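You operate a simulated robot arm through the tools that you are given. There is no shell and no other tool. Be economical: measure what you need, move in short steps, check, and stop when the job is done.

The job below is to be done with a simulated robot arm. You get a single attempt, and the scene is never put back.

JOB
Set the chart drum to the hour on the display.
Fine: lift the pen first; pen down and cover on at the end.

Only the result counts: the job must be done as asked and must still hold three seconds after the hand-in. Knocking over, shifting, dropping, spilling or breaking anything else fails it. A push-on lid holds only when it is set on centred and level and pressed home; a screw cap is set on level and turned clockwise until tight.

ROBOT AND FRAMES
A 6-joint arm with a two-finger parallel gripper, fixed in place. Base frame: the origin is at the foot of the arm, x ahead of it, y to its left, z up; the work surface is at about z = 860. Lengths are in mm, angles in degrees, forces in N, time in s.
With the tool pointing down near the work surface it reaches from about 260 to 680 mm from the base axis. Its first joint turns from -66.0 to 66.0 degrees. Payload 2.9 kg.
The TCP is the grasp point between the finger pads, 30 mm short of the fingertips. In the tool frame z runs along the fingers and y along their closing line. The gripper opens to 110 mm. The fingers are 20 mm wide and 10 mm thick; the gripper's body (48 by 112 mm) begins 55 mm behind the TCP.
Orientation is told as [roll, pitch, yaw] about the base's x, y, z axes, in that order, counted from this pose: with the fingers straight down and closing along the base's y, the tool's x points along the base's -x, its y along +y and its z along -z.

CONTROLS
- The arm moves only by the tool nudge_tool. Its argument "motion" is a list that holds one entry, the list of rows, each a list of 7 numbers: the shift along the base's x, y, z in units of 400 mm (1.0 is 400 mm), then the turn, a rotation vector about the base's x, y, z in units of 60 degrees (1.0 is 60 degrees), then the opening, from 0 (shut) to 1 (fully open). In form: [[[tx, ty, tz, ax, ay, az, jaw], ...]]. A call has 1 to 10 rows; each row is the pose to reach, as a shift and turn from the pose commanded when the call began. A call with a number of a shift or a turn outside -1 to 1 is refused whole. Each row takes 0.2 s and may step no farther than 50 mm and 8.6 degrees from the row before; otherwise, or with a gripper value out of range, the whole call is refused. Where a pose cannot be reached the arm comes as near as it can. A force on the tool above 40 N (or 10 N above the force at the start of the call, whichever is more), or a blocked arm, ends the call early, and 0.2 s more pass. Each finger travels about 108 mm/s and halts on what it meets, pressing with about 24 N; the grip force reading is that of the motor and also rises with nothing between the fingers. The clock runs only during rows and for 0.2 s after the last one: add rows that repeat a pose to give the fingers time. The reply holds the time, the measured pose of the TCP, the force on the tool along the base axes, the opening and the grip force, in the units named above and with some noise, with the torque about the TCP (base axes, N m) and any sound that the robot's microphone picked up, and new pictures: "views" is both (left out), scene, wrist or none.
- Cameras (640 x 400 px; columns grow to the right, rows downward): "scene" is fixed at [60.7, 424.4, 1406]; the picture's right is [-0.87, -0.49, 0.00], its down [-0.18, 0.32, -0.93] and it looks along [0.45, -0.81, -0.37] (base axes); focal length 374 px, centre (320, 200). "wrist" rides on the gripper at [73, 17, -103] in the tool frame; the picture's right is [-0.23, 0.97, 0.00], its down [-0.76, -0.18, -0.62] and it looks along [-0.61, -0.14, 0.78] (tool axes); focal length 222 px, centre (320, 200).
- locate(camera, pixels): for up to 12 pixels [column, row] of the newest picture of that camera ("zoom" is the newest enlarged one), the place [x, y, z] in the base frame of the surface seen there, good to about 2 mm, but the place of the scene camera against the robot may be out by one fixed shift of up to 12 mm in any direction. The clock stands still meanwhile.
- close_up(camera, box): a new picture of the part [left, top, right, bottom] of that camera's present view, enlarged. The clock stands still meanwhile.
- hand_in(): hands the job in; it is judged then, once.

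Keep the steps short. Do not move on a guess: measure, check each grasp and each placing, and mend mistakes. In all there are 80 turns and 200 pictures (those below and enlarged ones count). Leave the gripper open and the arm clear of the work at the hand-in unless told otherwise, and finish with a single line.

The tools are called after "Emit:" as a command line: name --argument value ..., lists and objects as JSON in quotes. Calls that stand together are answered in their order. nudge_tool: Moves the arm, as the interface text tells. Its arguments: {"type":"object","properties":{"motion":{"type":"array","items":{"type":"array","items":{"type":"array","items":{"type":"number"}}}},"views":{"type":"string","enum":["both","scene","wrist","none"]}},"required":["motion"]} The other tools are called the same way: locate (camera, pixels) gives the place of the surface under pixels of a picture; close_up (camera, box) takes an enlarged picture of a part of a camera's view; hand_in () hands the job in.

At the start:

```text
t: 0.0
position: [388.0, -21.4, 1291.9]
orientation: [0.0, 0.0, 0.0]
force: [-0.1, 0.2, -0.1]
ft_torque: [-0.04, 0.0, 0.0]
gripper_width: 109.8
grip_force: 0.1
```

scene: 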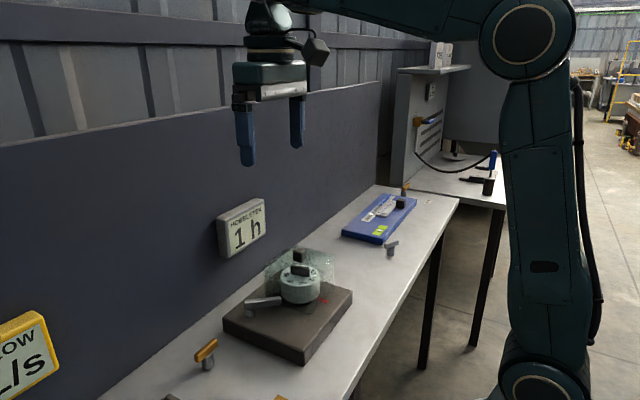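
wrist: 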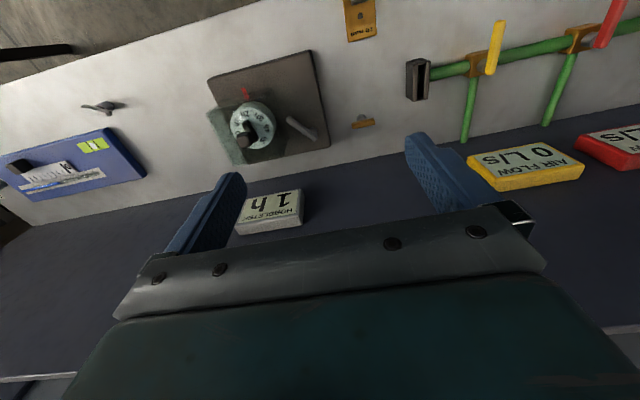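

I see a display reading "1 h", a drum on a plate, a pen lever, and a glassy cover. I will enlarge both views.

Emit:
close_up --camera "scene" --box '[200, 180, 370, 370]'

Emit:
close_up --camera "wrist" --box '[190, 40, 390, 240]'

Emit:
close_up --camera "scene" --box '[330, 170, 450, 260]'

```text
2.11 times, centred on (285, 275) of scene
```

zoom: 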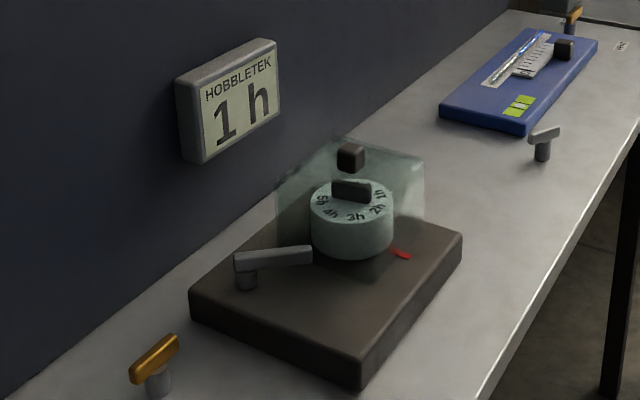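

```text
2.00 times, centred on (290, 140) of wrist
```

zoom: 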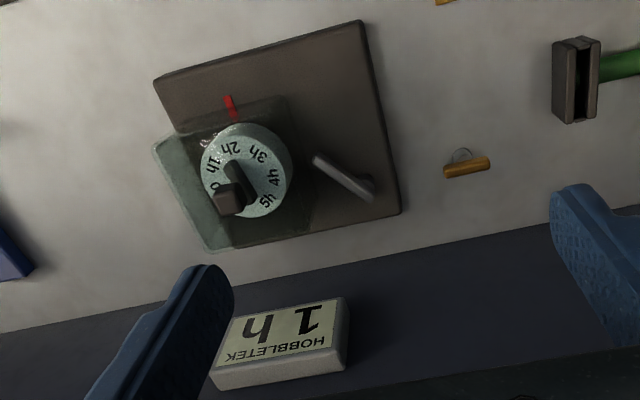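

```text
4.44 times, centred on (390, 215) of scene
```

zoom: 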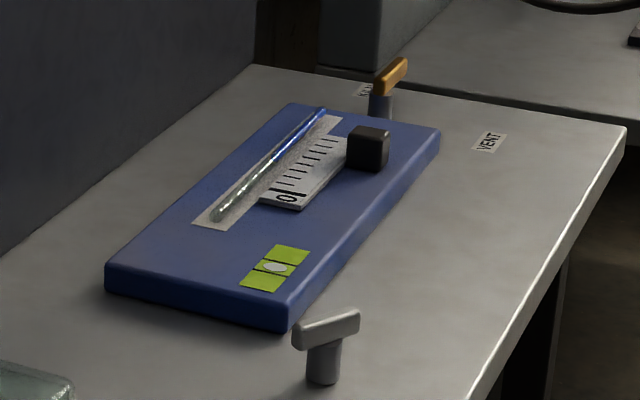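

I'll measure the points: plate corners, drum, knob, lever and pointer. These come from the scene view first, and I'll check them against the wrist camera.

Emit:
locate --camera "wrist" --pixels '[[305, 139], [246, 93], [253, 130], [240, 128], [302, 129], [351, 120], [376, 138], [368, 55], [272, 78], [265, 120], [220, 120], [235, 155]]'

Emit:
locate --camera "scene" --pixels '[[293, 255], [294, 268], [301, 272], [265, 304], [282, 299], [307, 299], [307, 247], [312, 265], [333, 260], [307, 305], [300, 285], [240, 232]]'

```text
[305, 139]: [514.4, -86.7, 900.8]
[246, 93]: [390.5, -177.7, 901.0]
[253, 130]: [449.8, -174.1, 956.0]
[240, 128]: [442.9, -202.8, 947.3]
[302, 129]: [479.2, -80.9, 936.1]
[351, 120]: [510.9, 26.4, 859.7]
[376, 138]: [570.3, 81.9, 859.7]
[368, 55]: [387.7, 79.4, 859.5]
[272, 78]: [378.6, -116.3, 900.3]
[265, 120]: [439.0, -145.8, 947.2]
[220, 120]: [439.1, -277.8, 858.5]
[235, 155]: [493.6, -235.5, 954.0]
```

```text
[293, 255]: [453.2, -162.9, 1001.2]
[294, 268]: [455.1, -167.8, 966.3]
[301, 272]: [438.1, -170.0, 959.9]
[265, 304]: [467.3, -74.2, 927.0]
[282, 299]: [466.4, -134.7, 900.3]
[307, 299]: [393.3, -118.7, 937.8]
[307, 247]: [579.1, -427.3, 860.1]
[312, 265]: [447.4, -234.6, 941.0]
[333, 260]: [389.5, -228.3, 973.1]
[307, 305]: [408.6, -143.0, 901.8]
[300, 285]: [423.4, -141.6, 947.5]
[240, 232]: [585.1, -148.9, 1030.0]
```

The drum sits at about (449, -174). I'll move for a closer wrist view, staying high.

Emit:
nudge_tool --motion '[[[-0.04, -0.04, -0.07, 0, 0, 0, 1], [-0.08, -0.08, -0.14, 0, 0, 0, 1], [-0.12, -0.12, -0.21, 0, 0, 0, 1], [-0.15, -0.16, -0.28, 0, 0, 0, 1], [-0.19, -0.2, -0.35, 0, 0, 0, 1], [-0.22, -0.2325, -0.42, 0, 0, 0, 1]]]' --views "both"

Emit:
close_up --camera "wrist" --box '[200, 80, 440, 280]'

```text
t: 1.4
position: [299.4, -113.8, 1124.9]
orientation: [0.0, -0.1, 0.0]
force: [0.1, -0.1, 0.0]
ft_torque: [-0.01, -0.01, 0.0]
gripper_width: 109.9
grip_force: 0.1
```

scene: 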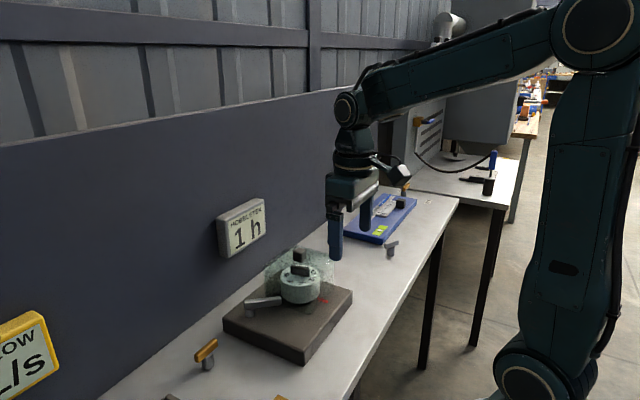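
wrist: 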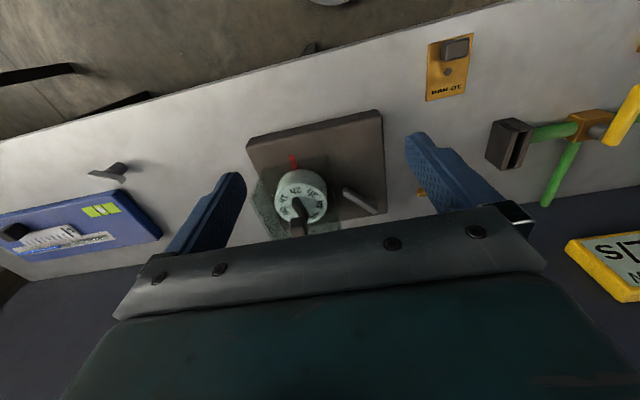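

```text
2.00 times, centred on (320, 180) of wrist
```

zoom: 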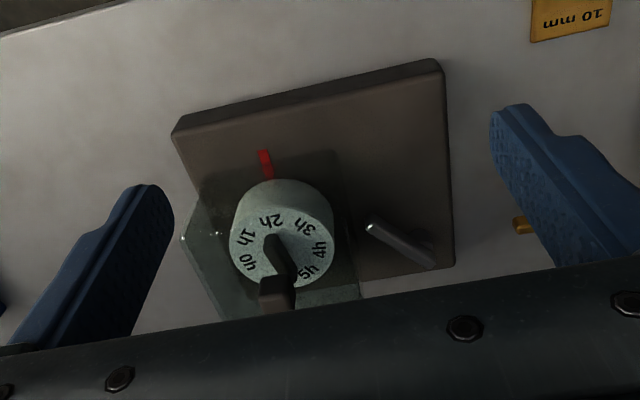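

I'll enlarge the drum area and measure the glass cover and lever more tightly.

Emit:
close_up --camera "scene" --box '[235, 240, 345, 320]'

Emit:
close_up --camera "wrist" --box '[240, 100, 400, 250]'

```text
5.00 times, centred on (290, 280) of scene
```

zoom: 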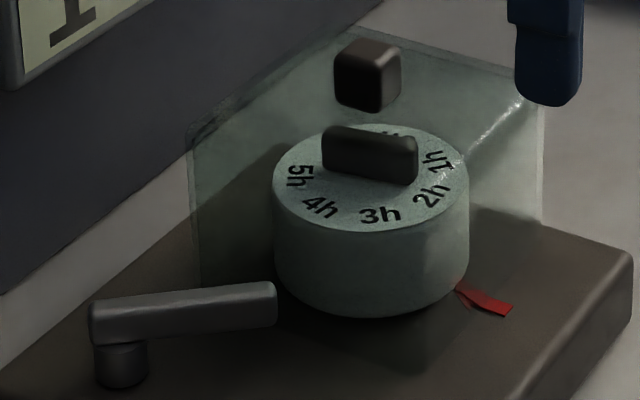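

```text
2.67 times, centred on (320, 175) of wrist
```

zoom: 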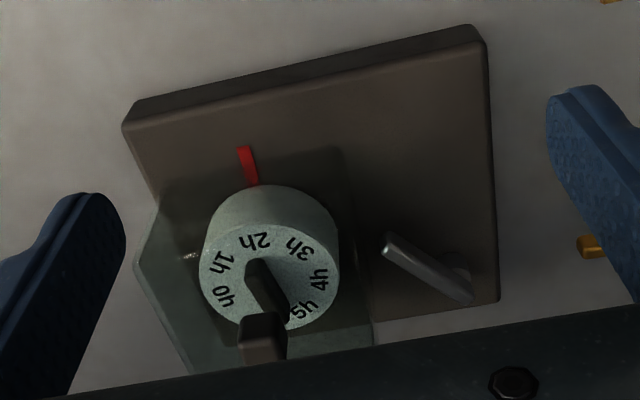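

Emit:
locate --camera "zoom" --pixels '[[386, 240], [470, 297], [430, 270], [455, 260], [245, 150], [255, 182], [262, 262], [285, 308], [258, 240], [222, 262], [318, 278], [297, 246]]'

Emit:
locate --camera "wrist" --pixels '[[298, 216], [297, 225], [288, 165], [293, 192], [290, 200], [378, 212], [247, 151], [382, 111], [385, 212], [278, 232], [254, 196], [376, 205]]'

```text
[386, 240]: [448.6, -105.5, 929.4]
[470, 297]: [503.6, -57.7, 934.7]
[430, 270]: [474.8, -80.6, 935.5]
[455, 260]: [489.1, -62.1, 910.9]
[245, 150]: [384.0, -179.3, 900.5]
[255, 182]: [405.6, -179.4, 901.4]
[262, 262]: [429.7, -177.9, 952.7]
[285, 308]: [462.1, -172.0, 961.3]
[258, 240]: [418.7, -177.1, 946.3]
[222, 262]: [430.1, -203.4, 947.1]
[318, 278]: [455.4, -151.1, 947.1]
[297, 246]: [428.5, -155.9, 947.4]
```

```text
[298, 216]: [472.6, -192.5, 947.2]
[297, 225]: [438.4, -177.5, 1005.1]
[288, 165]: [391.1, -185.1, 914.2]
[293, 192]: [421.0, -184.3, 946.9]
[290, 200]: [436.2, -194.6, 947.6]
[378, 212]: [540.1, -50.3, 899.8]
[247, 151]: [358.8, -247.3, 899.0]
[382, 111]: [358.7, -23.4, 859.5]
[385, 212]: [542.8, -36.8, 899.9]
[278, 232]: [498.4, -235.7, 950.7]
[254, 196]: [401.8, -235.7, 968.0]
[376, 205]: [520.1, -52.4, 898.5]
```

Readings: cover knob at about (445, -175, ~1005). The glass side is near y = -236. The lever's post is near (500, -60) and its tip near (449, -105). Label 2h is at the pointer now. Next I need free table space for the cover.

Emit:
locate --camera "wrist" --pixels '[[320, 60], [420, 20], [420, 60], [430, 95], [470, 85], [420, 192], [400, 150], [385, 90], [200, 110], [125, 165], [110, 195], [500, 165]]'

Emit:
locate --camera "scene" --pixels '[[338, 255], [266, 264], [300, 249], [207, 345], [208, 362], [340, 350], [260, 380], [294, 253], [295, 263], [288, 256], [300, 257], [310, 310]]'

```text
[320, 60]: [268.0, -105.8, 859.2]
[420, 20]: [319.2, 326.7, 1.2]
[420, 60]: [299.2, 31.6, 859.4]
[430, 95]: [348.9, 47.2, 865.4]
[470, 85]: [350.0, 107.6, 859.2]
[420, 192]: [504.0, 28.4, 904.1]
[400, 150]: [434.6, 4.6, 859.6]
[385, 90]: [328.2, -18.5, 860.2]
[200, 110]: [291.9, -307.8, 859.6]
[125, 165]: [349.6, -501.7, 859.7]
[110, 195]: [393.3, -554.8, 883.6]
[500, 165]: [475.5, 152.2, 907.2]
```

```text
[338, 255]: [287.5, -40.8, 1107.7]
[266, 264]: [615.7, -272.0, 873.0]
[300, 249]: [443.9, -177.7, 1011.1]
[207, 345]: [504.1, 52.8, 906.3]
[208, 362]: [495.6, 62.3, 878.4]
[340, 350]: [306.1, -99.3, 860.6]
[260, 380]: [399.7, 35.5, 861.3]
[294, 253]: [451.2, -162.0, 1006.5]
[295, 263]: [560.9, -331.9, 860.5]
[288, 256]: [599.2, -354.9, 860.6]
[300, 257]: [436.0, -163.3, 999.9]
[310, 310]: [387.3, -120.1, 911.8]
```

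Emit:
locate --camera "wrist" --pixels '[[95, 172], [122, 166], [115, 178], [118, 192], [160, 236], [155, 225], [200, 160], [210, 200], [170, 180], [215, 140], [230, 120], [140, 205]]'

Emit:
close_up --camera "wrist" --box '[0, 80, 260, 260]'

```text
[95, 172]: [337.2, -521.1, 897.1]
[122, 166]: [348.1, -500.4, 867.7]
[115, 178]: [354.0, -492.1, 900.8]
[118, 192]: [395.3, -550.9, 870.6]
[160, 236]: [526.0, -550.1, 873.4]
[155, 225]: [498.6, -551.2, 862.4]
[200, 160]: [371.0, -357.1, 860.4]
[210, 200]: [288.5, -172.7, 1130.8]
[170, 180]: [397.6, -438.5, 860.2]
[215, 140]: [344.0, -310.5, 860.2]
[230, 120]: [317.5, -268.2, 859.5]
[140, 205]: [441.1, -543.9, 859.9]
```

```text
2.22 times, centred on (130, 170) of wrist
```

zoom: 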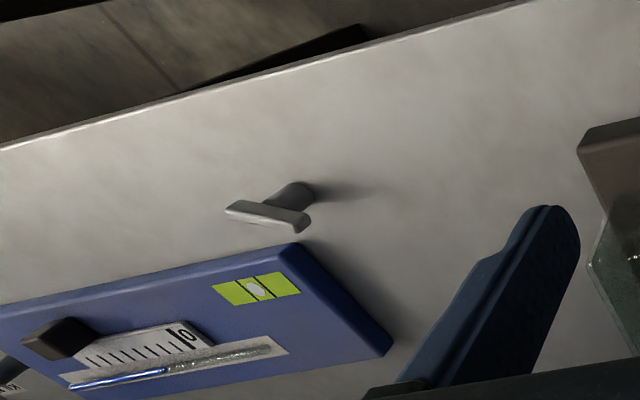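

The free table around (430, -370) suits the cover. Next I'll go above the knob to centre on it.

Emit:
nudge_tool --motion '[[[0.09, -0.04, 0, 0, 0, 0, 1], [0.18, -0.08, -0.03, 0, 0, 0, 1], [0.27, -0.12, -0.07, 0, 0, 0, 0.8], [0.3625, -0.155, -0.1125, 0, 0, 0, 0.6], [0.3625, -0.155, -0.1125, 0, 0, 0, 0.6]]]'

Emit:
close_up --camera "wrist" --box '[200, 80, 440, 230]'

```text
t: 2.6
position: [447.0, -176.1, 1079.0]
orientation: [-0.1, -0.1, 0.1]
force: [-0.1, -0.3, -0.2]
ft_torque: [0.03, 0.0, 0.0]
gripper_width: 66.1
grip_force: 0.1
```

scene: 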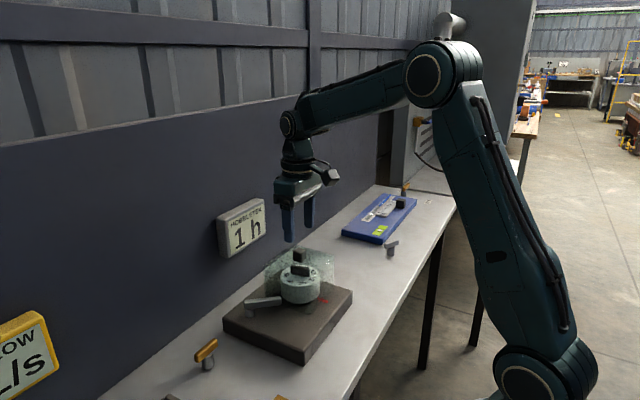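
wrist: 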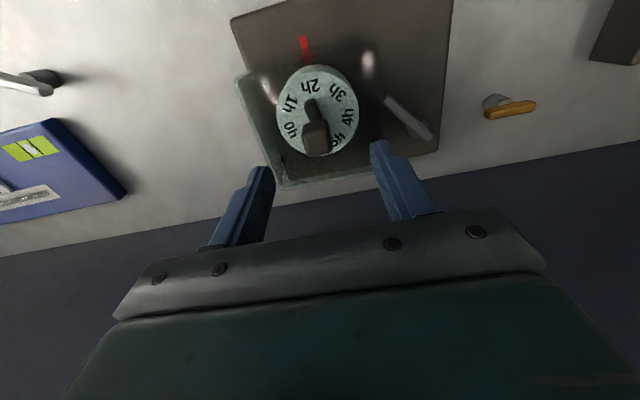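

```text
2.67 times, centred on (320, 155) of wrist
```

zoom: 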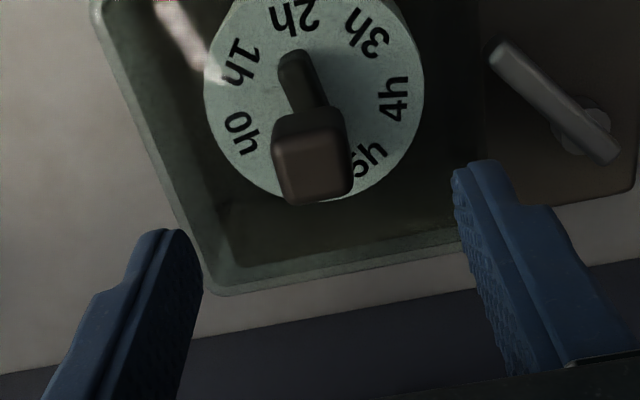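

Emit:
locate --camera "zoom" --pixels '[[276, 150], [348, 142], [282, 200], [350, 190], [312, 172], [295, 120], [225, 285], [445, 250], [500, 55], [610, 150], [585, 110], [290, 65]]'

Emit:
locate --camera "wrist" --pixels '[[237, 80], [302, 40], [307, 60], [314, 87], [291, 105], [338, 95], [347, 115], [292, 130], [318, 70], [345, 72], [370, 170], [280, 185]]'

```text
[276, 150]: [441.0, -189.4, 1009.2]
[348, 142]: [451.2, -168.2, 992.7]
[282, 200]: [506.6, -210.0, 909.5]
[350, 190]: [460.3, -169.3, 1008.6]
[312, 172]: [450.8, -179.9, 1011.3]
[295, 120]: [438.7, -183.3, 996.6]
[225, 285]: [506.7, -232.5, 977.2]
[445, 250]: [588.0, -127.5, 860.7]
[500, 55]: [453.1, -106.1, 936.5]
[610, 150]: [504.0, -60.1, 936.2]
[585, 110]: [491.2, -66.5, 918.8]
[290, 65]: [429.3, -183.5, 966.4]
```

```text
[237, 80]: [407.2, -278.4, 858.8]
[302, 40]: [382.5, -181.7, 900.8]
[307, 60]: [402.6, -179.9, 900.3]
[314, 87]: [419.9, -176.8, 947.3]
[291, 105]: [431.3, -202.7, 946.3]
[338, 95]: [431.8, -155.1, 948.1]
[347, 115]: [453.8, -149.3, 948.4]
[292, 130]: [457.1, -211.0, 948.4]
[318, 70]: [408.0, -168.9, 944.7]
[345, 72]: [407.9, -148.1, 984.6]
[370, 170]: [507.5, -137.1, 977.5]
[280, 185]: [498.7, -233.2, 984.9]
```

Knob centre is (450.5, -179.5), with its top at 1011 and the glass top at 985. I'll lower so the tips sit at about z 990, then close.

Emit:
nudge_tool --motion '[[[0.01, -0.008, 0, 0, 0, 0, 0.6], [0.01, -0.008, -0.075, 0, 0, 0, 0.6], [0.01, -0.008, -0.146, 0, 0, 0, 0.6], [0.01, -0.008, -0.146, 0, 0, 0, 0.6]]]'

Emit:
close_up --camera "wrist" --box '[200, 80, 440, 230]'

```text
t: 3.6
position: [447.6, -178.8, 1020.2]
orientation: [0.0, -0.2, 0.0]
force: [0.4, 0.0, 1.0]
ft_torque: [0.0, 0.0, 0.02]
gripper_width: 66.3
grip_force: 0.0
```

scene: 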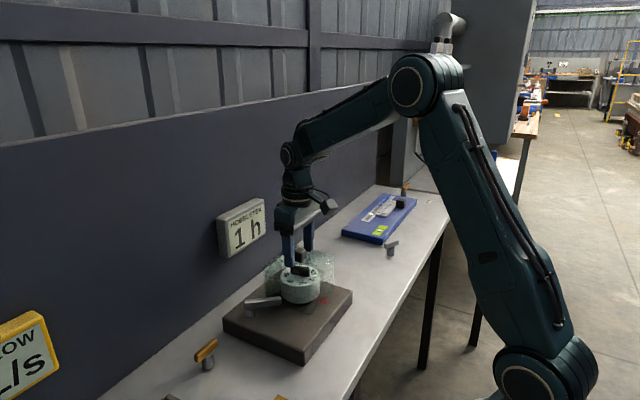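
wrist: 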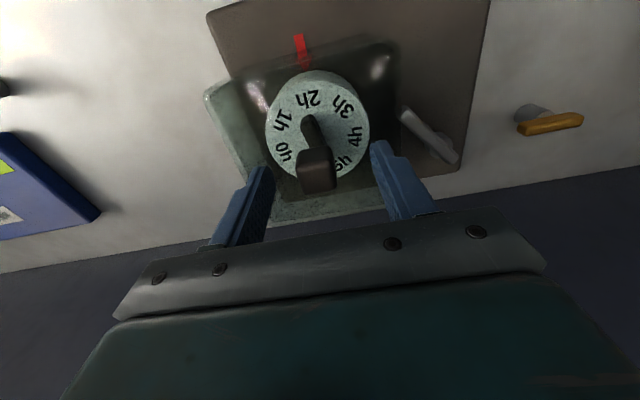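

```text
2.67 times, centred on (320, 155) of wrist
```

zoom: 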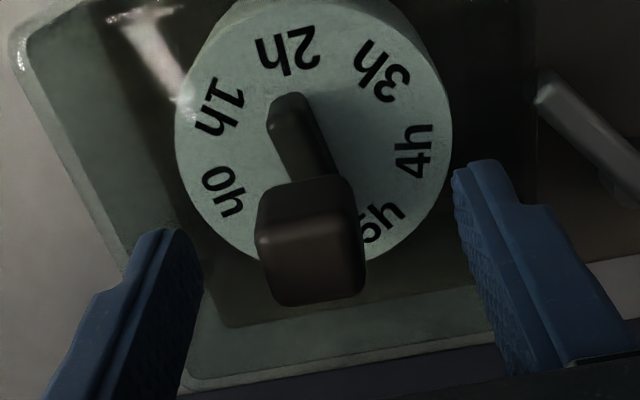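

Knob is centred between the fingers. I'll shift 2.5 mm in +x and close.

Emit:
nudge_tool --motion '[[[0.006, -0.001, 0, 0, 0, 0, 0.6], [0.006, -0.001, 0, 0, 0, 0, 0.3], [0.006, -0.001, 0, 0, 0, 0, 0.0], [0.006, -0.001, 0, 0, 0, 0, 0.0], [0.006, -0.001, 0, 0, 0, 0, 0.0]]]' --views "wrist"

```text
t: 4.8
position: [451.0, -179.2, 1020.2]
orientation: [0.0, -0.2, -0.1]
force: [-0.1, -0.4, 0.6]
ft_torque: [-0.01, -0.07, -0.04]
gripper_width: 23.5
grip_force: 24.5
```

wrist: 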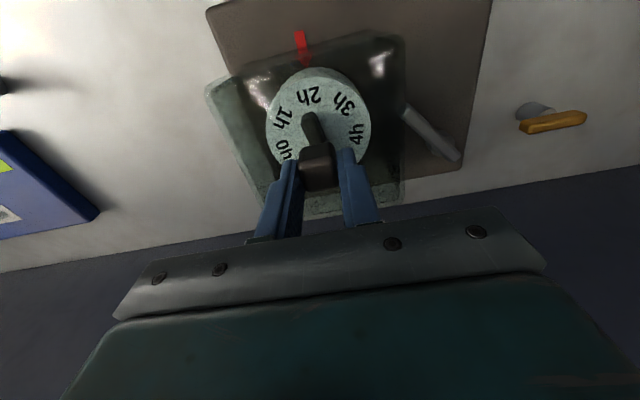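

Gripped at 23.5 mm. I'll lift gently and watch the force.

Emit:
nudge_tool --motion '[[[0, 0, 0.005, 0, 0, 0, 0], [0, 0, 0.0125, 0, 0, 0, 0], [0, 0, 0.025, 0, 0, 0, 0], [0, 0, 0.0375, 0, 0, 0, 0]]]'

```text
t: 5.8
position: [451.0, -178.8, 1034.5]
orientation: [0.0, 0.0, -0.1]
force: [-0.1, -0.4, -1.1]
ft_torque: [-0.02, 0.0, -0.02]
gripper_width: 23.3
grip_force: 24.0
```

scene: 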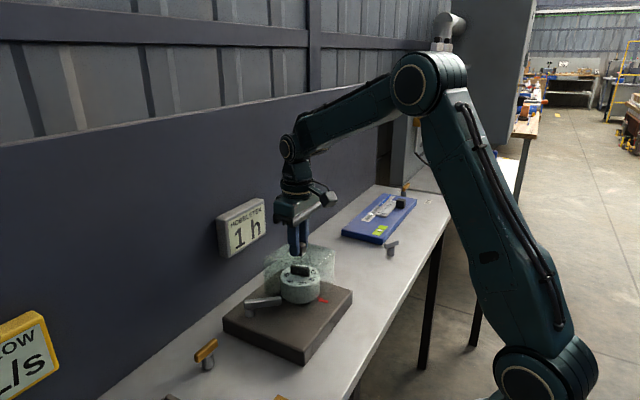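
wrist: 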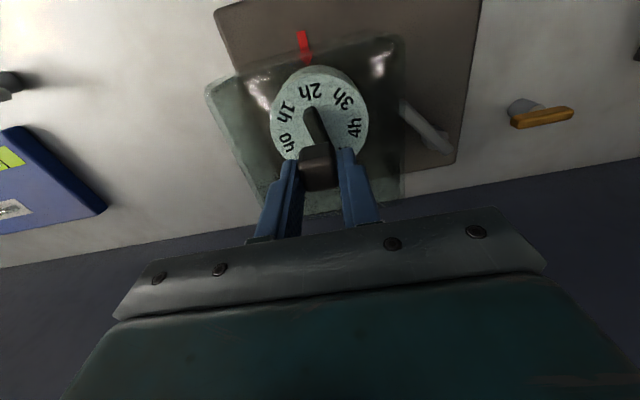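

The cover lifts freely. I'll raise it well above the drum, then carry it to (430, -370).

Emit:
nudge_tool --motion '[[[0, 0, 0.08, 0, 0, 0, 0], [0, 0, 0.16, 0, 0, 0, 0], [0, 0, 0.24, 0, 0, 0, 0], [0, -0.09, 0.25, 0, 0, 0, 0], [-0.02, -0.19, 0.25, 0, 0, 0, 0], [-0.04, -0.29, 0.25, 0, 0, 0, 0], [-0.05, -0.39, 0.25, 0, 0, 0, 0], [-0.05, -0.48, 0.25, 0, 0, 0, 0], [-0.05, -0.48, 0.25, 0, 0, 0, 0]]]'

```text
t: 7.8
position: [430.1, -371.2, 1137.0]
orientation: [-0.1, 0.1, -0.1]
force: [0.2, 0.0, -1.2]
ft_torque: [-0.05, 0.07, -0.01]
gripper_width: 23.4
grip_force: 24.0
```

scene: 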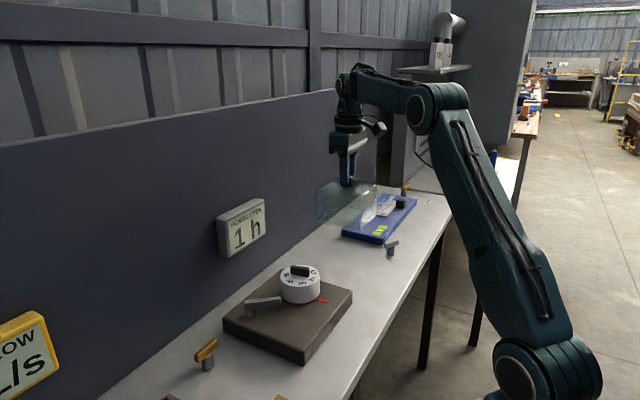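
wrist: 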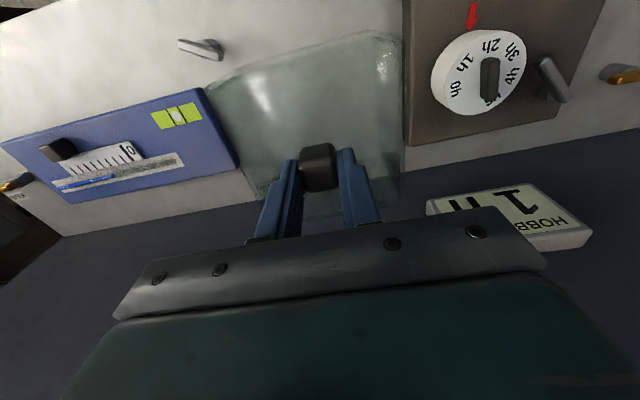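

It is clear of everything. I'll lower it to the table, slowly at the end.

Emit:
nudge_tool --motion '[[[0, 0, -0.1, 0, 0, 0, 0], [0, 0, -0.2, 0, 0, 0, 0], [0, 0, -0.3, 0, 0, 0, 0], [0, 0, -0.36, 0, 0, 0, 0], [0, 0, -0.38, 0, 0, 0, 0], [0, 0, -0.3875, 0, 0, 0, 0], [0, 0, -0.3925, 0, 0, 0, 0]]]'

```text
t: 9.4
position: [431.7, -373.5, 980.3]
orientation: [0.0, -0.1, -0.1]
force: [-4.6, 1.3, 13.7]
ft_torque: [0.1, 0.66, 0.06]
gripper_width: 23.3
grip_force: 24.0
```

scene: 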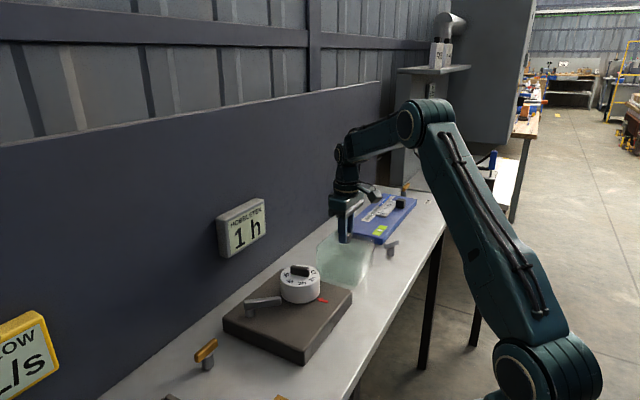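
wrist: 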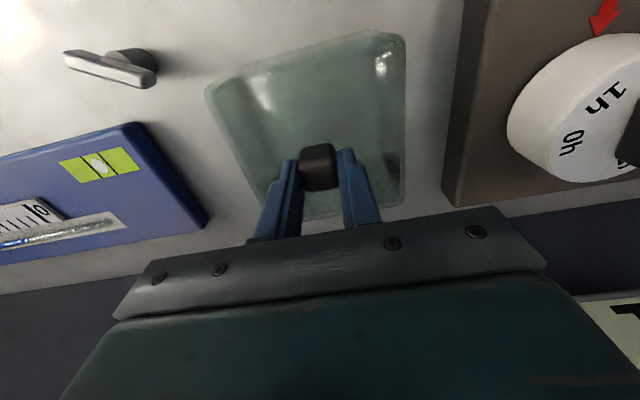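

Contact is made at 13.7 N, so the cover is on the table. I'll ease, open, and rise.

Emit:
nudge_tool --motion '[[[0, 0, 0.002, 0, 0, 0, 0], [0, 0, 0.002, 0, 0, 0, 0.3], [0, 0, 0.002, 0, 0, 0, 0.6], [0, 0, 0.002, 0, 0, 0, 0.6], [0, 0, 0.06, 0, 0, 0, 0.6], [0, 0, 0.16, 0, 0, 0, 0.6], [0, 0, 0.26, 0, 0, 0, 0.6]]]'

Emit:
close_up --camera "scene" --box '[235, 220, 395, 320]'

Emit:
close_up --camera "wrist" --box '[400, 0, 640, 150]'

```text
t: 11.0
position: [431.8, -373.8, 1081.2]
orientation: [0.0, 0.0, 0.0]
force: [1.0, 0.2, 0.3]
ft_torque: [0.01, -0.01, -0.03]
gripper_width: 66.1
grip_force: 0.1
```

scene: 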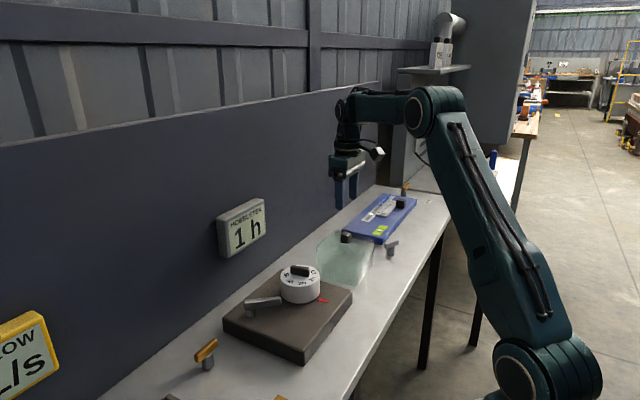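
wrist: 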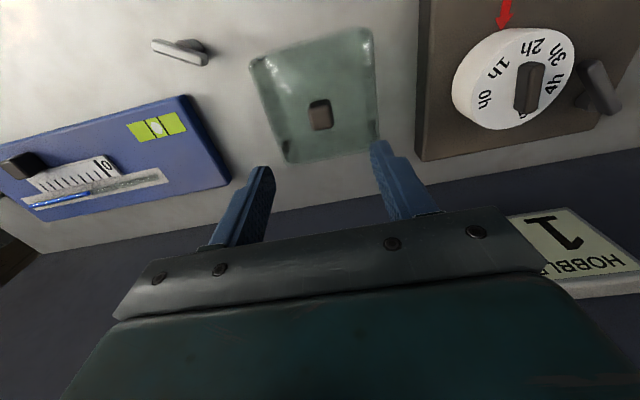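

```text
4.00 times, centred on (315, 270) of scene
```

zoom: 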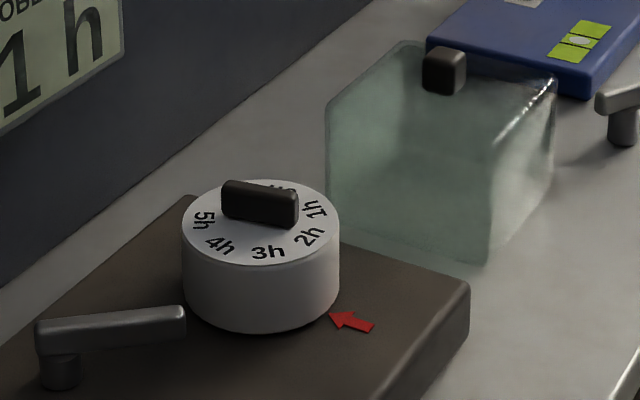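

```text
2.67 times, centred on (520, 75) of wrist
```

zoom: 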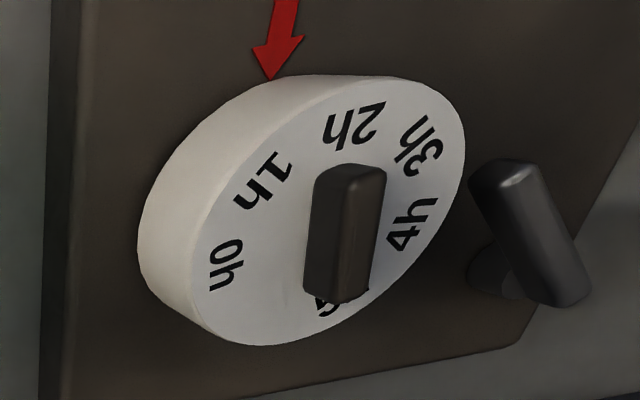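

The cover stands level on the table. Next I'll go above the drum and pen lever for a clear look.

Emit:
nudge_tool --motion '[[[0, 0.1, 0.02, 0, 0, 0, 0.6], [0, 0.2, 0.02, 0, 0, 0, 0.6], [0, 0.3, 0.02, 0, 0, 0, 0.6], [-0.01, 0.4, 0.02, 0, 0, 0, 0.6], [-0.02, 0.5, 0.02, 0, 0, 0, 0.6], [-0.03, 0.6, 0.02, 0, 0, 0, 0.6], [-0.03, 0.61, 0.02, 0, 0, 0, 0.6]]]' --views "wrist"

Emit:
close_up --camera "wrist" --box '[220, 20, 460, 200]'

```text
t: 12.6
position: [418.9, -127.0, 1089.2]
orientation: [0.0, -0.1, 0.0]
force: [1.1, 0.4, 0.1]
ft_torque: [-0.01, 0.0, -0.03]
gripper_width: 66.0
grip_force: 0.0
```

wrist: 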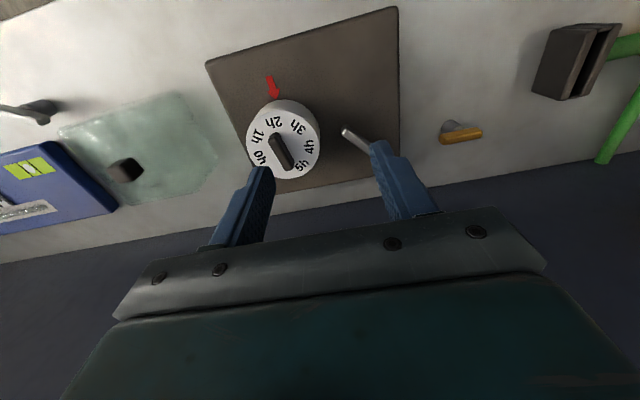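

```text
2.22 times, centred on (340, 110) of wrist
```

zoom: 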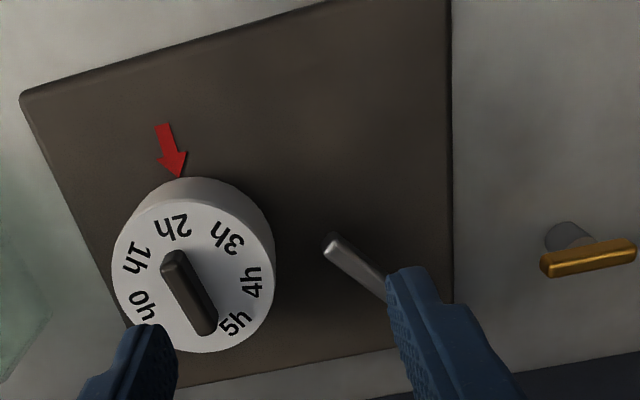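

The lever lies level from its tip (450, -107) back to its post (≈497, -64), angled 41°. I'll hover above its outer half with the jaws turned across it.

Emit:
nudge_tool --motion '[[[0.02, 0.015, -0.03, 0, 0, 0.12, 0.5], [0.04, 0.03, -0.06, 0, 0, 0.24, 0.4], [0.06, 0.045, -0.09, 0, 0, 0.36, 0.37], [0.08, 0.06, -0.12, 0, 0, 0.48, 0.37], [0.1, 0.07, -0.15, 0, 0, 0.6, 0.37], [0.1125, 0.081, -0.1975, 0, 0, 0.687, 0.37], [0.1125, 0.081, -0.1975, 0, 0, 0.687, 0.37]]]'

Emit:
close_up --camera "wrist" --box '[220, 80, 420, 230]'

```text
t: 14.2
position: [464.2, -94.5, 1009.6]
orientation: [0.0, 0.0, 41.2]
force: [-0.2, 0.8, -0.1]
ft_torque: [0.02, -0.03, -0.01]
gripper_width: 40.6
grip_force: 0.0
```

scene: 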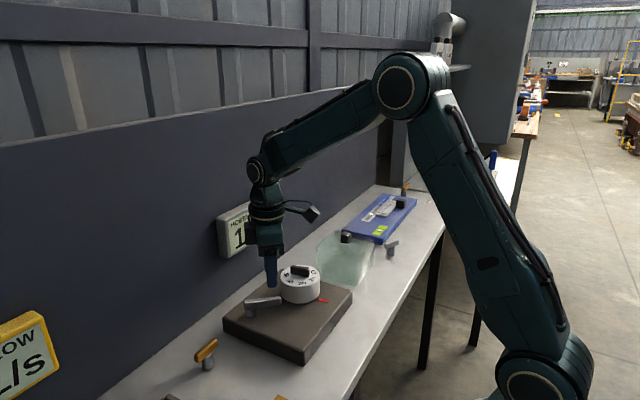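
wrist: 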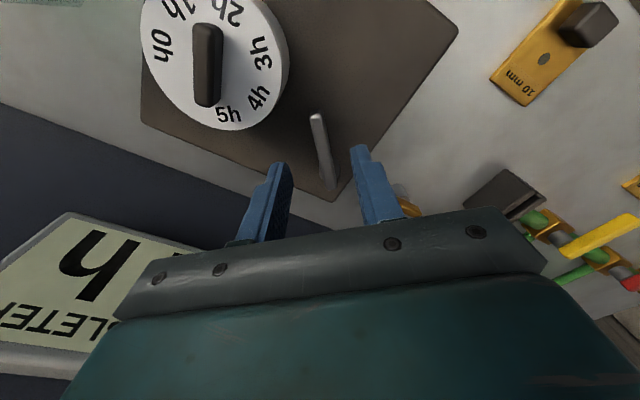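

```text
2.67 times, centred on (320, 155) of wrist
```

zoom: 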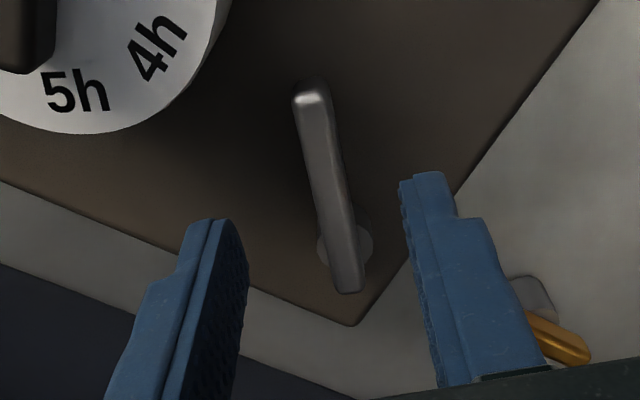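

Emit:
locate --camera "zoom" --pixels '[[308, 95], [316, 130], [345, 250], [345, 285], [328, 180], [368, 240], [320, 250], [312, 85], [300, 120], [330, 120], [335, 270], [362, 285]]'

```text
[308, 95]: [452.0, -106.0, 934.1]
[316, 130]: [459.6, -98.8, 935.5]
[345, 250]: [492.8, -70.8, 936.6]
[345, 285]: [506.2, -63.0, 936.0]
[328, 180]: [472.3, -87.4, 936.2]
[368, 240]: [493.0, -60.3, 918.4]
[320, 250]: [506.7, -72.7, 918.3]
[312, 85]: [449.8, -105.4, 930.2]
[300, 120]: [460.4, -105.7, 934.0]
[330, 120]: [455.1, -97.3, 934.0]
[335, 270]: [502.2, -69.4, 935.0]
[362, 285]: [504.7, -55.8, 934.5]
```

The lever is a bar at z 918–936, with its post at about (499, -66). I'll lower onto it and close.

Emit:
nudge_tool --motion '[[[0, 0, -0.08, 0, 0, 0, 0.37], [0, 0, -0.147, 0, 0, 0, 0.37], [0, 0, -0.147, 0, 0, 0, 0.2], [0, 0, -0.147, 0, 0, 0, 0.0], [0, 0, -0.147, 0, 0, 0, 0.0]]]' --views "wrist"

```text
t: 15.4
position: [464.6, -94.4, 953.4]
orientation: [0.0, -0.2, 41.1]
force: [2.4, -1.6, -3.6]
ft_torque: [0.13, -0.26, -0.87]
gripper_width: 11.9
grip_force: 44.8
```

wrist: 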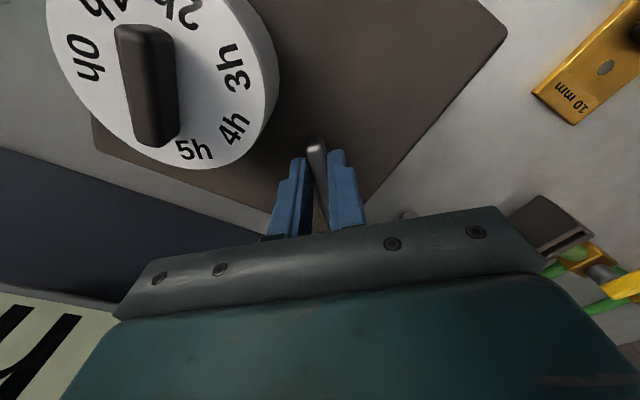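

Gripped at 11.9 mm wide. I'll probe upward by 2–3 mm to feel whether the arm is hinged.

Emit:
nudge_tool --motion '[[[0, 0, 0.0025, 0, 0, 0, 0], [0, 0, 0.005, 0, 0, 0, 0], [0, 0, 0.0075, 0, 0, 0, 0]]]' --views "none"

```text
t: 16.3
position: [464.4, -95.5, 954.3]
orientation: [0.1, -0.1, 41.1]
force: [6.2, 0.1, -6.1]
ft_torque: [-0.13, -0.1, -0.86]
gripper_width: 11.7
grip_force: 45.4
stopped in row 3: the force on the tool passed its limit at 42 N (the readings are from after the stop); the commanded pose is now the measured one
```

The lever is stiff upward (42 N), so it does not hinge. I'll probe a turn about its post, 4° away from the drum.

Emit:
nudge_tool --motion '[[[-0.0024, 0.0031, 0, 0, 0, -0.0333, 0], [-0.00485, 0.0062, 0, 0, 0, -0.0667, 0], [-0.00485, 0.0062, 0, 0, 0, -0.0667, 0]]]' --views "none"

```text
t: 17.1
position: [462.4, -93.4, 953.4]
orientation: [0.0, -0.1, 37.1]
force: [11.6, -9.4, -18.2]
ft_torque: [0.22, -0.94, -0.65]
gripper_width: 11.7
grip_force: 44.6
```

Resistance there is about 15 N. I'll return and try the other way to compare.

Emit:
nudge_tool --motion '[[[0.00485, -0.0062, -0.002, 0, 0, 0.0667, 0], [0.0073, -0.0093, -0.002, 0, 0, 0.1, 0], [0.0097, -0.0124, -0.002, 0, 0, 0.1333, 0], [0.0097, -0.0124, -0.002, 0, 0, 0.1333, 0]]]' --views "wrist"

```text
t: 18.1
position: [464.8, -96.0, 952.9]
orientation: [0.3, 0.1, 45.5]
force: [-8.8, 12.5, 11.3]
ft_torque: [-0.17, 0.25, -0.92]
gripper_width: 13.0
grip_force: 44.9
```

wrist: 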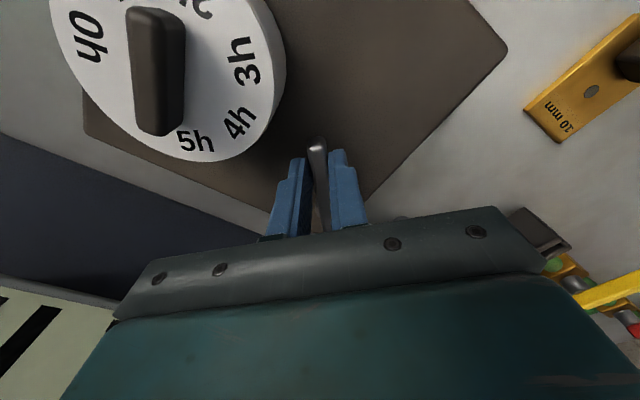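

The jaws were pried open (13.0 mm) that way, so the lever is stopped towards the drum. The other way it followed, so I'll turn further away from the drum.

Emit:
nudge_tool --motion '[[[-0.00485, 0.0062, 0, 0, 0, -0.0667, 0], [-0.0098, 0.01245, 0, 0, 0, -0.1333, 0], [-0.01425, 0.01895, 0, 0, 0, -0.2, 0], [-0.0183, 0.0258, 0, 0, 0, -0.2667, 0], [-0.0218, 0.0329, 0, 0, 0, -0.3333, 0]]]' --views "wrist"

```text
t: 19.3
position: [457.8, -86.5, 952.7]
orientation: [-0.1, 0.0, 24.8]
force: [-6.1, -7.1, 13.6]
ft_torque: [-0.19, 0.21, -0.12]
gripper_width: 11.7
grip_force: 44.9
```

wrist: 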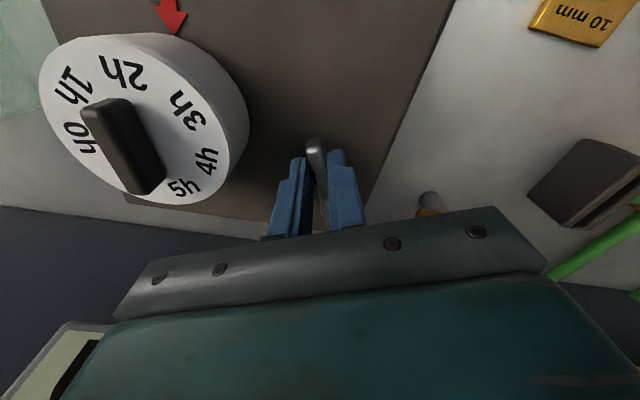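

The lever follows (turned 16°) with little force. I'll continue another 30° along the arc, watching for a stop.

Emit:
nudge_tool --motion '[[[-0.00435, 0.0111, 0.002, 0, 0, -0.1, 0], [-0.0075, 0.02255, 0.002, 0, 0, -0.2, 0], [-0.0095, 0.0343, 0.002, 0, 0, -0.3, 0], [-0.0102, 0.0462, 0.002, 0, 0, -0.4, 0], [-0.0097, 0.0581, 0.002, 0, 0, -0.5, 0]]]'

```text
t: 20.5
position: [453.1, -63.1, 953.8]
orientation: [-0.1, 0.1, -5.2]
force: [-2.7, -21.5, -2.9]
ft_torque: [-0.51, 0.54, 1.1]
gripper_width: 12.7
grip_force: 45.0
```

scene: 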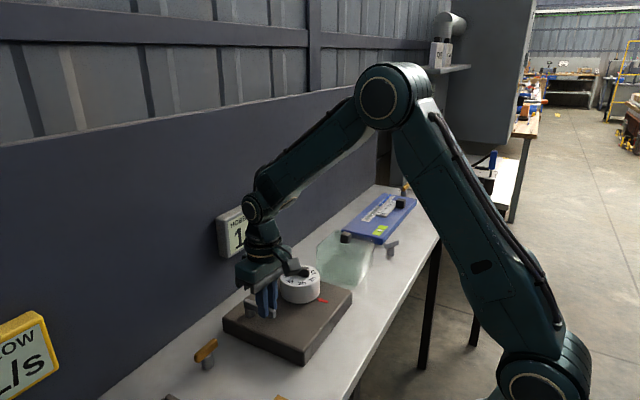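
wrist: 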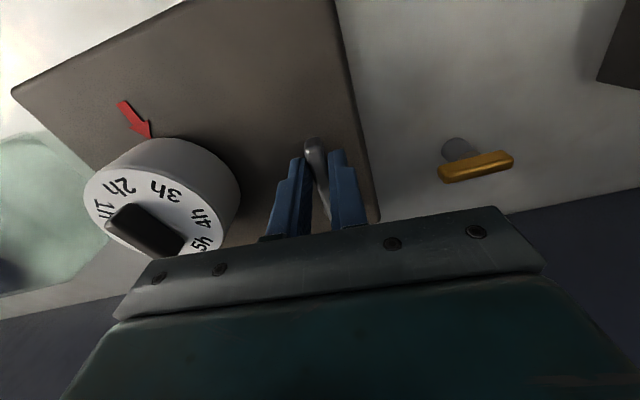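

The force jumped to 21 N with the lever pointing along x, so that is the other stop after about 40° of travel. I'll ease the twist, open, and rise.

Emit:
nudge_tool --motion '[[[0, -0.006, 0, 0, 0, 0.06, 0], [0, -0.006, 0, 0, 0, 0.06, 0.2], [0, -0.006, 0, 0, 0, 0.06, 0.4], [0, -0.006, 0, 0, 0, 0.06, 0.4], [0, -0.006, 0.1, 0, 0, 0.06, 0.4], [-0.05, -0.08, 0.22, 0, 0, 0.06, 0.5], [-0.1, -0.16, 0.32, 0, 0, 0.06, 0.5]]]'

Emit:
close_up --camera "wrist" --box '[220, 20, 460, 200]'

Emit:
close_up --camera "scene" --box '[215, 240, 375, 340]'

```text
refused: row 6 steps farther than a row can; nothing moved
```

```text
2.22 times, centred on (340, 110) of wrist
```

zoom: 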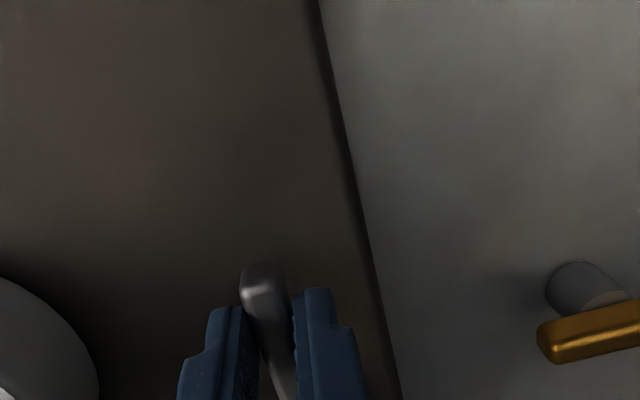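

```text
4.00 times, centred on (295, 290) of scene
```

zoom: 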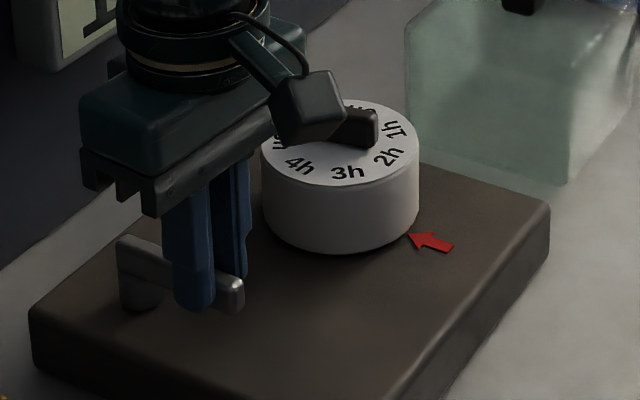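

A row step was too long, so I'm repeating with shorter rows.

Emit:
nudge_tool --motion '[[[0, -0.006, 0, 0, 0, 0.06, 0], [0, -0.006, 0, 0, 0, 0.06, 0.2], [0, -0.006, 0, 0, 0, 0.06, 0.4], [0, -0.006, 0, 0, 0, 0.06, 0.4], [0, -0.006, 0.1, 0, 0, 0.06, 0.4], [-0.02, -0.04, 0.2, 0, 0, 0.06, 0.5], [-0.05, -0.1, 0.29, 0, 0, 0.06, 0.5], [-0.08, -0.17, 0.34, 0, 0, 0.06, 0.5]]]'

Emit:
close_up --camera "wrist" --box '[220, 20, 460, 200]'

Emit:
close_up --camera "scene" --box '[215, 240, 375, 340]'

```text
t: 22.3
position: [418.9, -130.8, 1088.8]
orientation: [0.1, -0.1, -1.2]
force: [-0.1, -0.1, 0.6]
ft_torque: [-0.01, -0.01, 0.0]
gripper_width: 55.1
grip_force: 0.1
```

scene: 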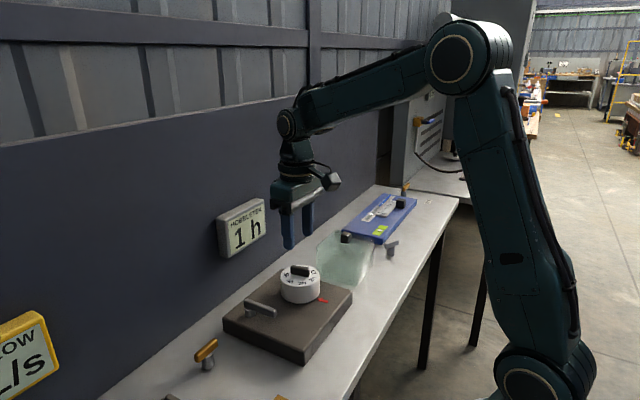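
wrist: 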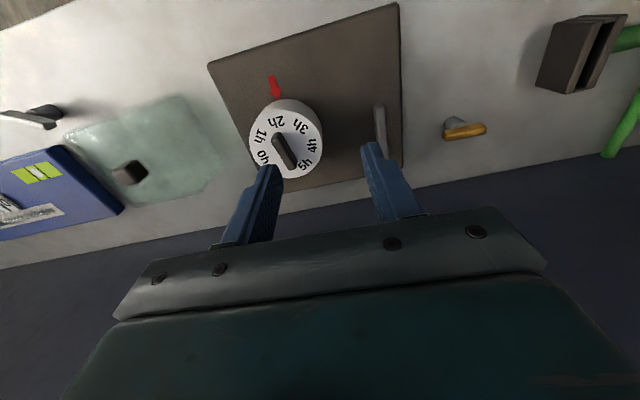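

```text
2.22 times, centred on (340, 110) of wrist
```

zoom: 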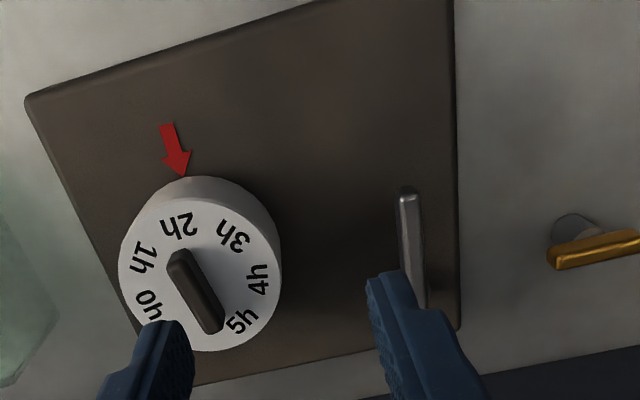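

```text
4.00 times, centred on (295, 290) of scene
```

zoom: 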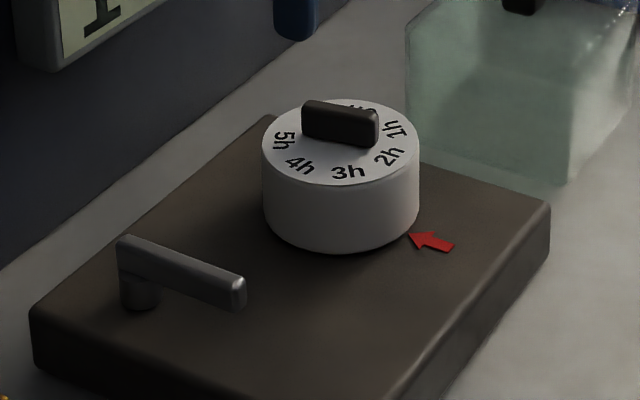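

The lever stays in the lifted position. I'll move over the drum to measure its handle.

Emit:
nudge_tool --motion '[[[0.025, -0.06, -0.01, 0, 0, 0.02, 0.5], [0.055, -0.12, -0.02, 0, 0, 0.02, 0.5], [0.055, -0.12, -0.02, 0, 0, 0.02, 0.5]]]' --views "wrist"

Emit:
close_up --camera "wrist" --box '[240, 20, 400, 170]'

```text
t: 23.1
position: [442.9, -178.6, 1081.6]
orientation: [0.1, -0.1, -0.1]
force: [0.1, 0.0, -0.2]
ft_torque: [-0.02, 0.01, 0.01]
gripper_width: 55.1
grip_force: 0.1
```

wrist: 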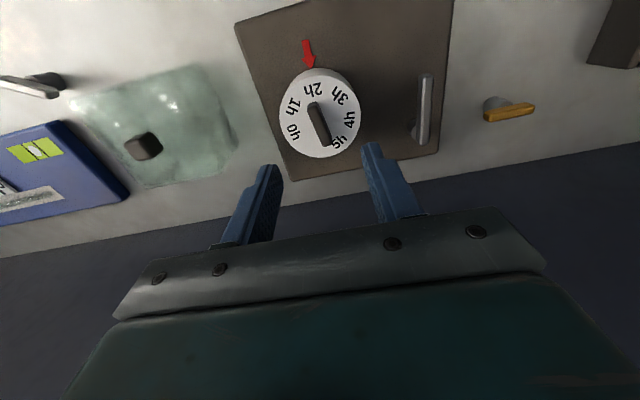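

```text
2.67 times, centred on (320, 95) of wrist
```

zoom: 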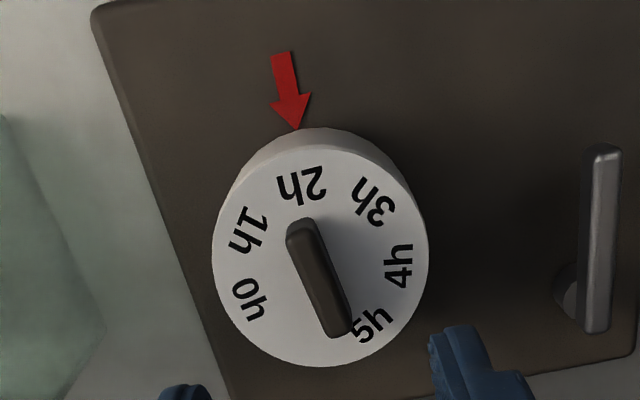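

Emit:
locate --camera "zoom" --pixels '[[303, 184], [250, 230], [248, 300], [372, 202], [398, 264], [372, 325], [300, 228], [340, 328], [283, 58], [295, 124], [318, 275], [285, 280]]'

Emit:
locate --camera "zoom" --pixels '[[216, 260], [425, 255], [325, 362], [255, 342], [405, 325], [240, 195], [290, 155], [390, 175], [288, 240], [315, 225], [328, 332], [350, 328]]'

```text
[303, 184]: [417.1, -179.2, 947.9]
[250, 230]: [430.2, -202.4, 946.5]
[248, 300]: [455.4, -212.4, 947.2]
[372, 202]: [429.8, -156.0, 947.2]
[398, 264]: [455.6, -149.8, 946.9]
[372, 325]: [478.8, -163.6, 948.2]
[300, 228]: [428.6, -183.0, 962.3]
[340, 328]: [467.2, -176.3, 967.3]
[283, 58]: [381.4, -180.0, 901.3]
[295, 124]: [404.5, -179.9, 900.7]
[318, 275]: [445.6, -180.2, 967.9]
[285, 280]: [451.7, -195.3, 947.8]
```

```text
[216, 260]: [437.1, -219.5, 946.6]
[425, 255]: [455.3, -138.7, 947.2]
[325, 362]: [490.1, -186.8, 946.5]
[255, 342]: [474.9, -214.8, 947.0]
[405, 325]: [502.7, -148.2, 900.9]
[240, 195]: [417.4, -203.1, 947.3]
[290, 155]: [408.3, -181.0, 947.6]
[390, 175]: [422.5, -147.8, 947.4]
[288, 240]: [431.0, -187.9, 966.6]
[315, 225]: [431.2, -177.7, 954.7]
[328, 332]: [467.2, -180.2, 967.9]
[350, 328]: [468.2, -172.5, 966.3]
```

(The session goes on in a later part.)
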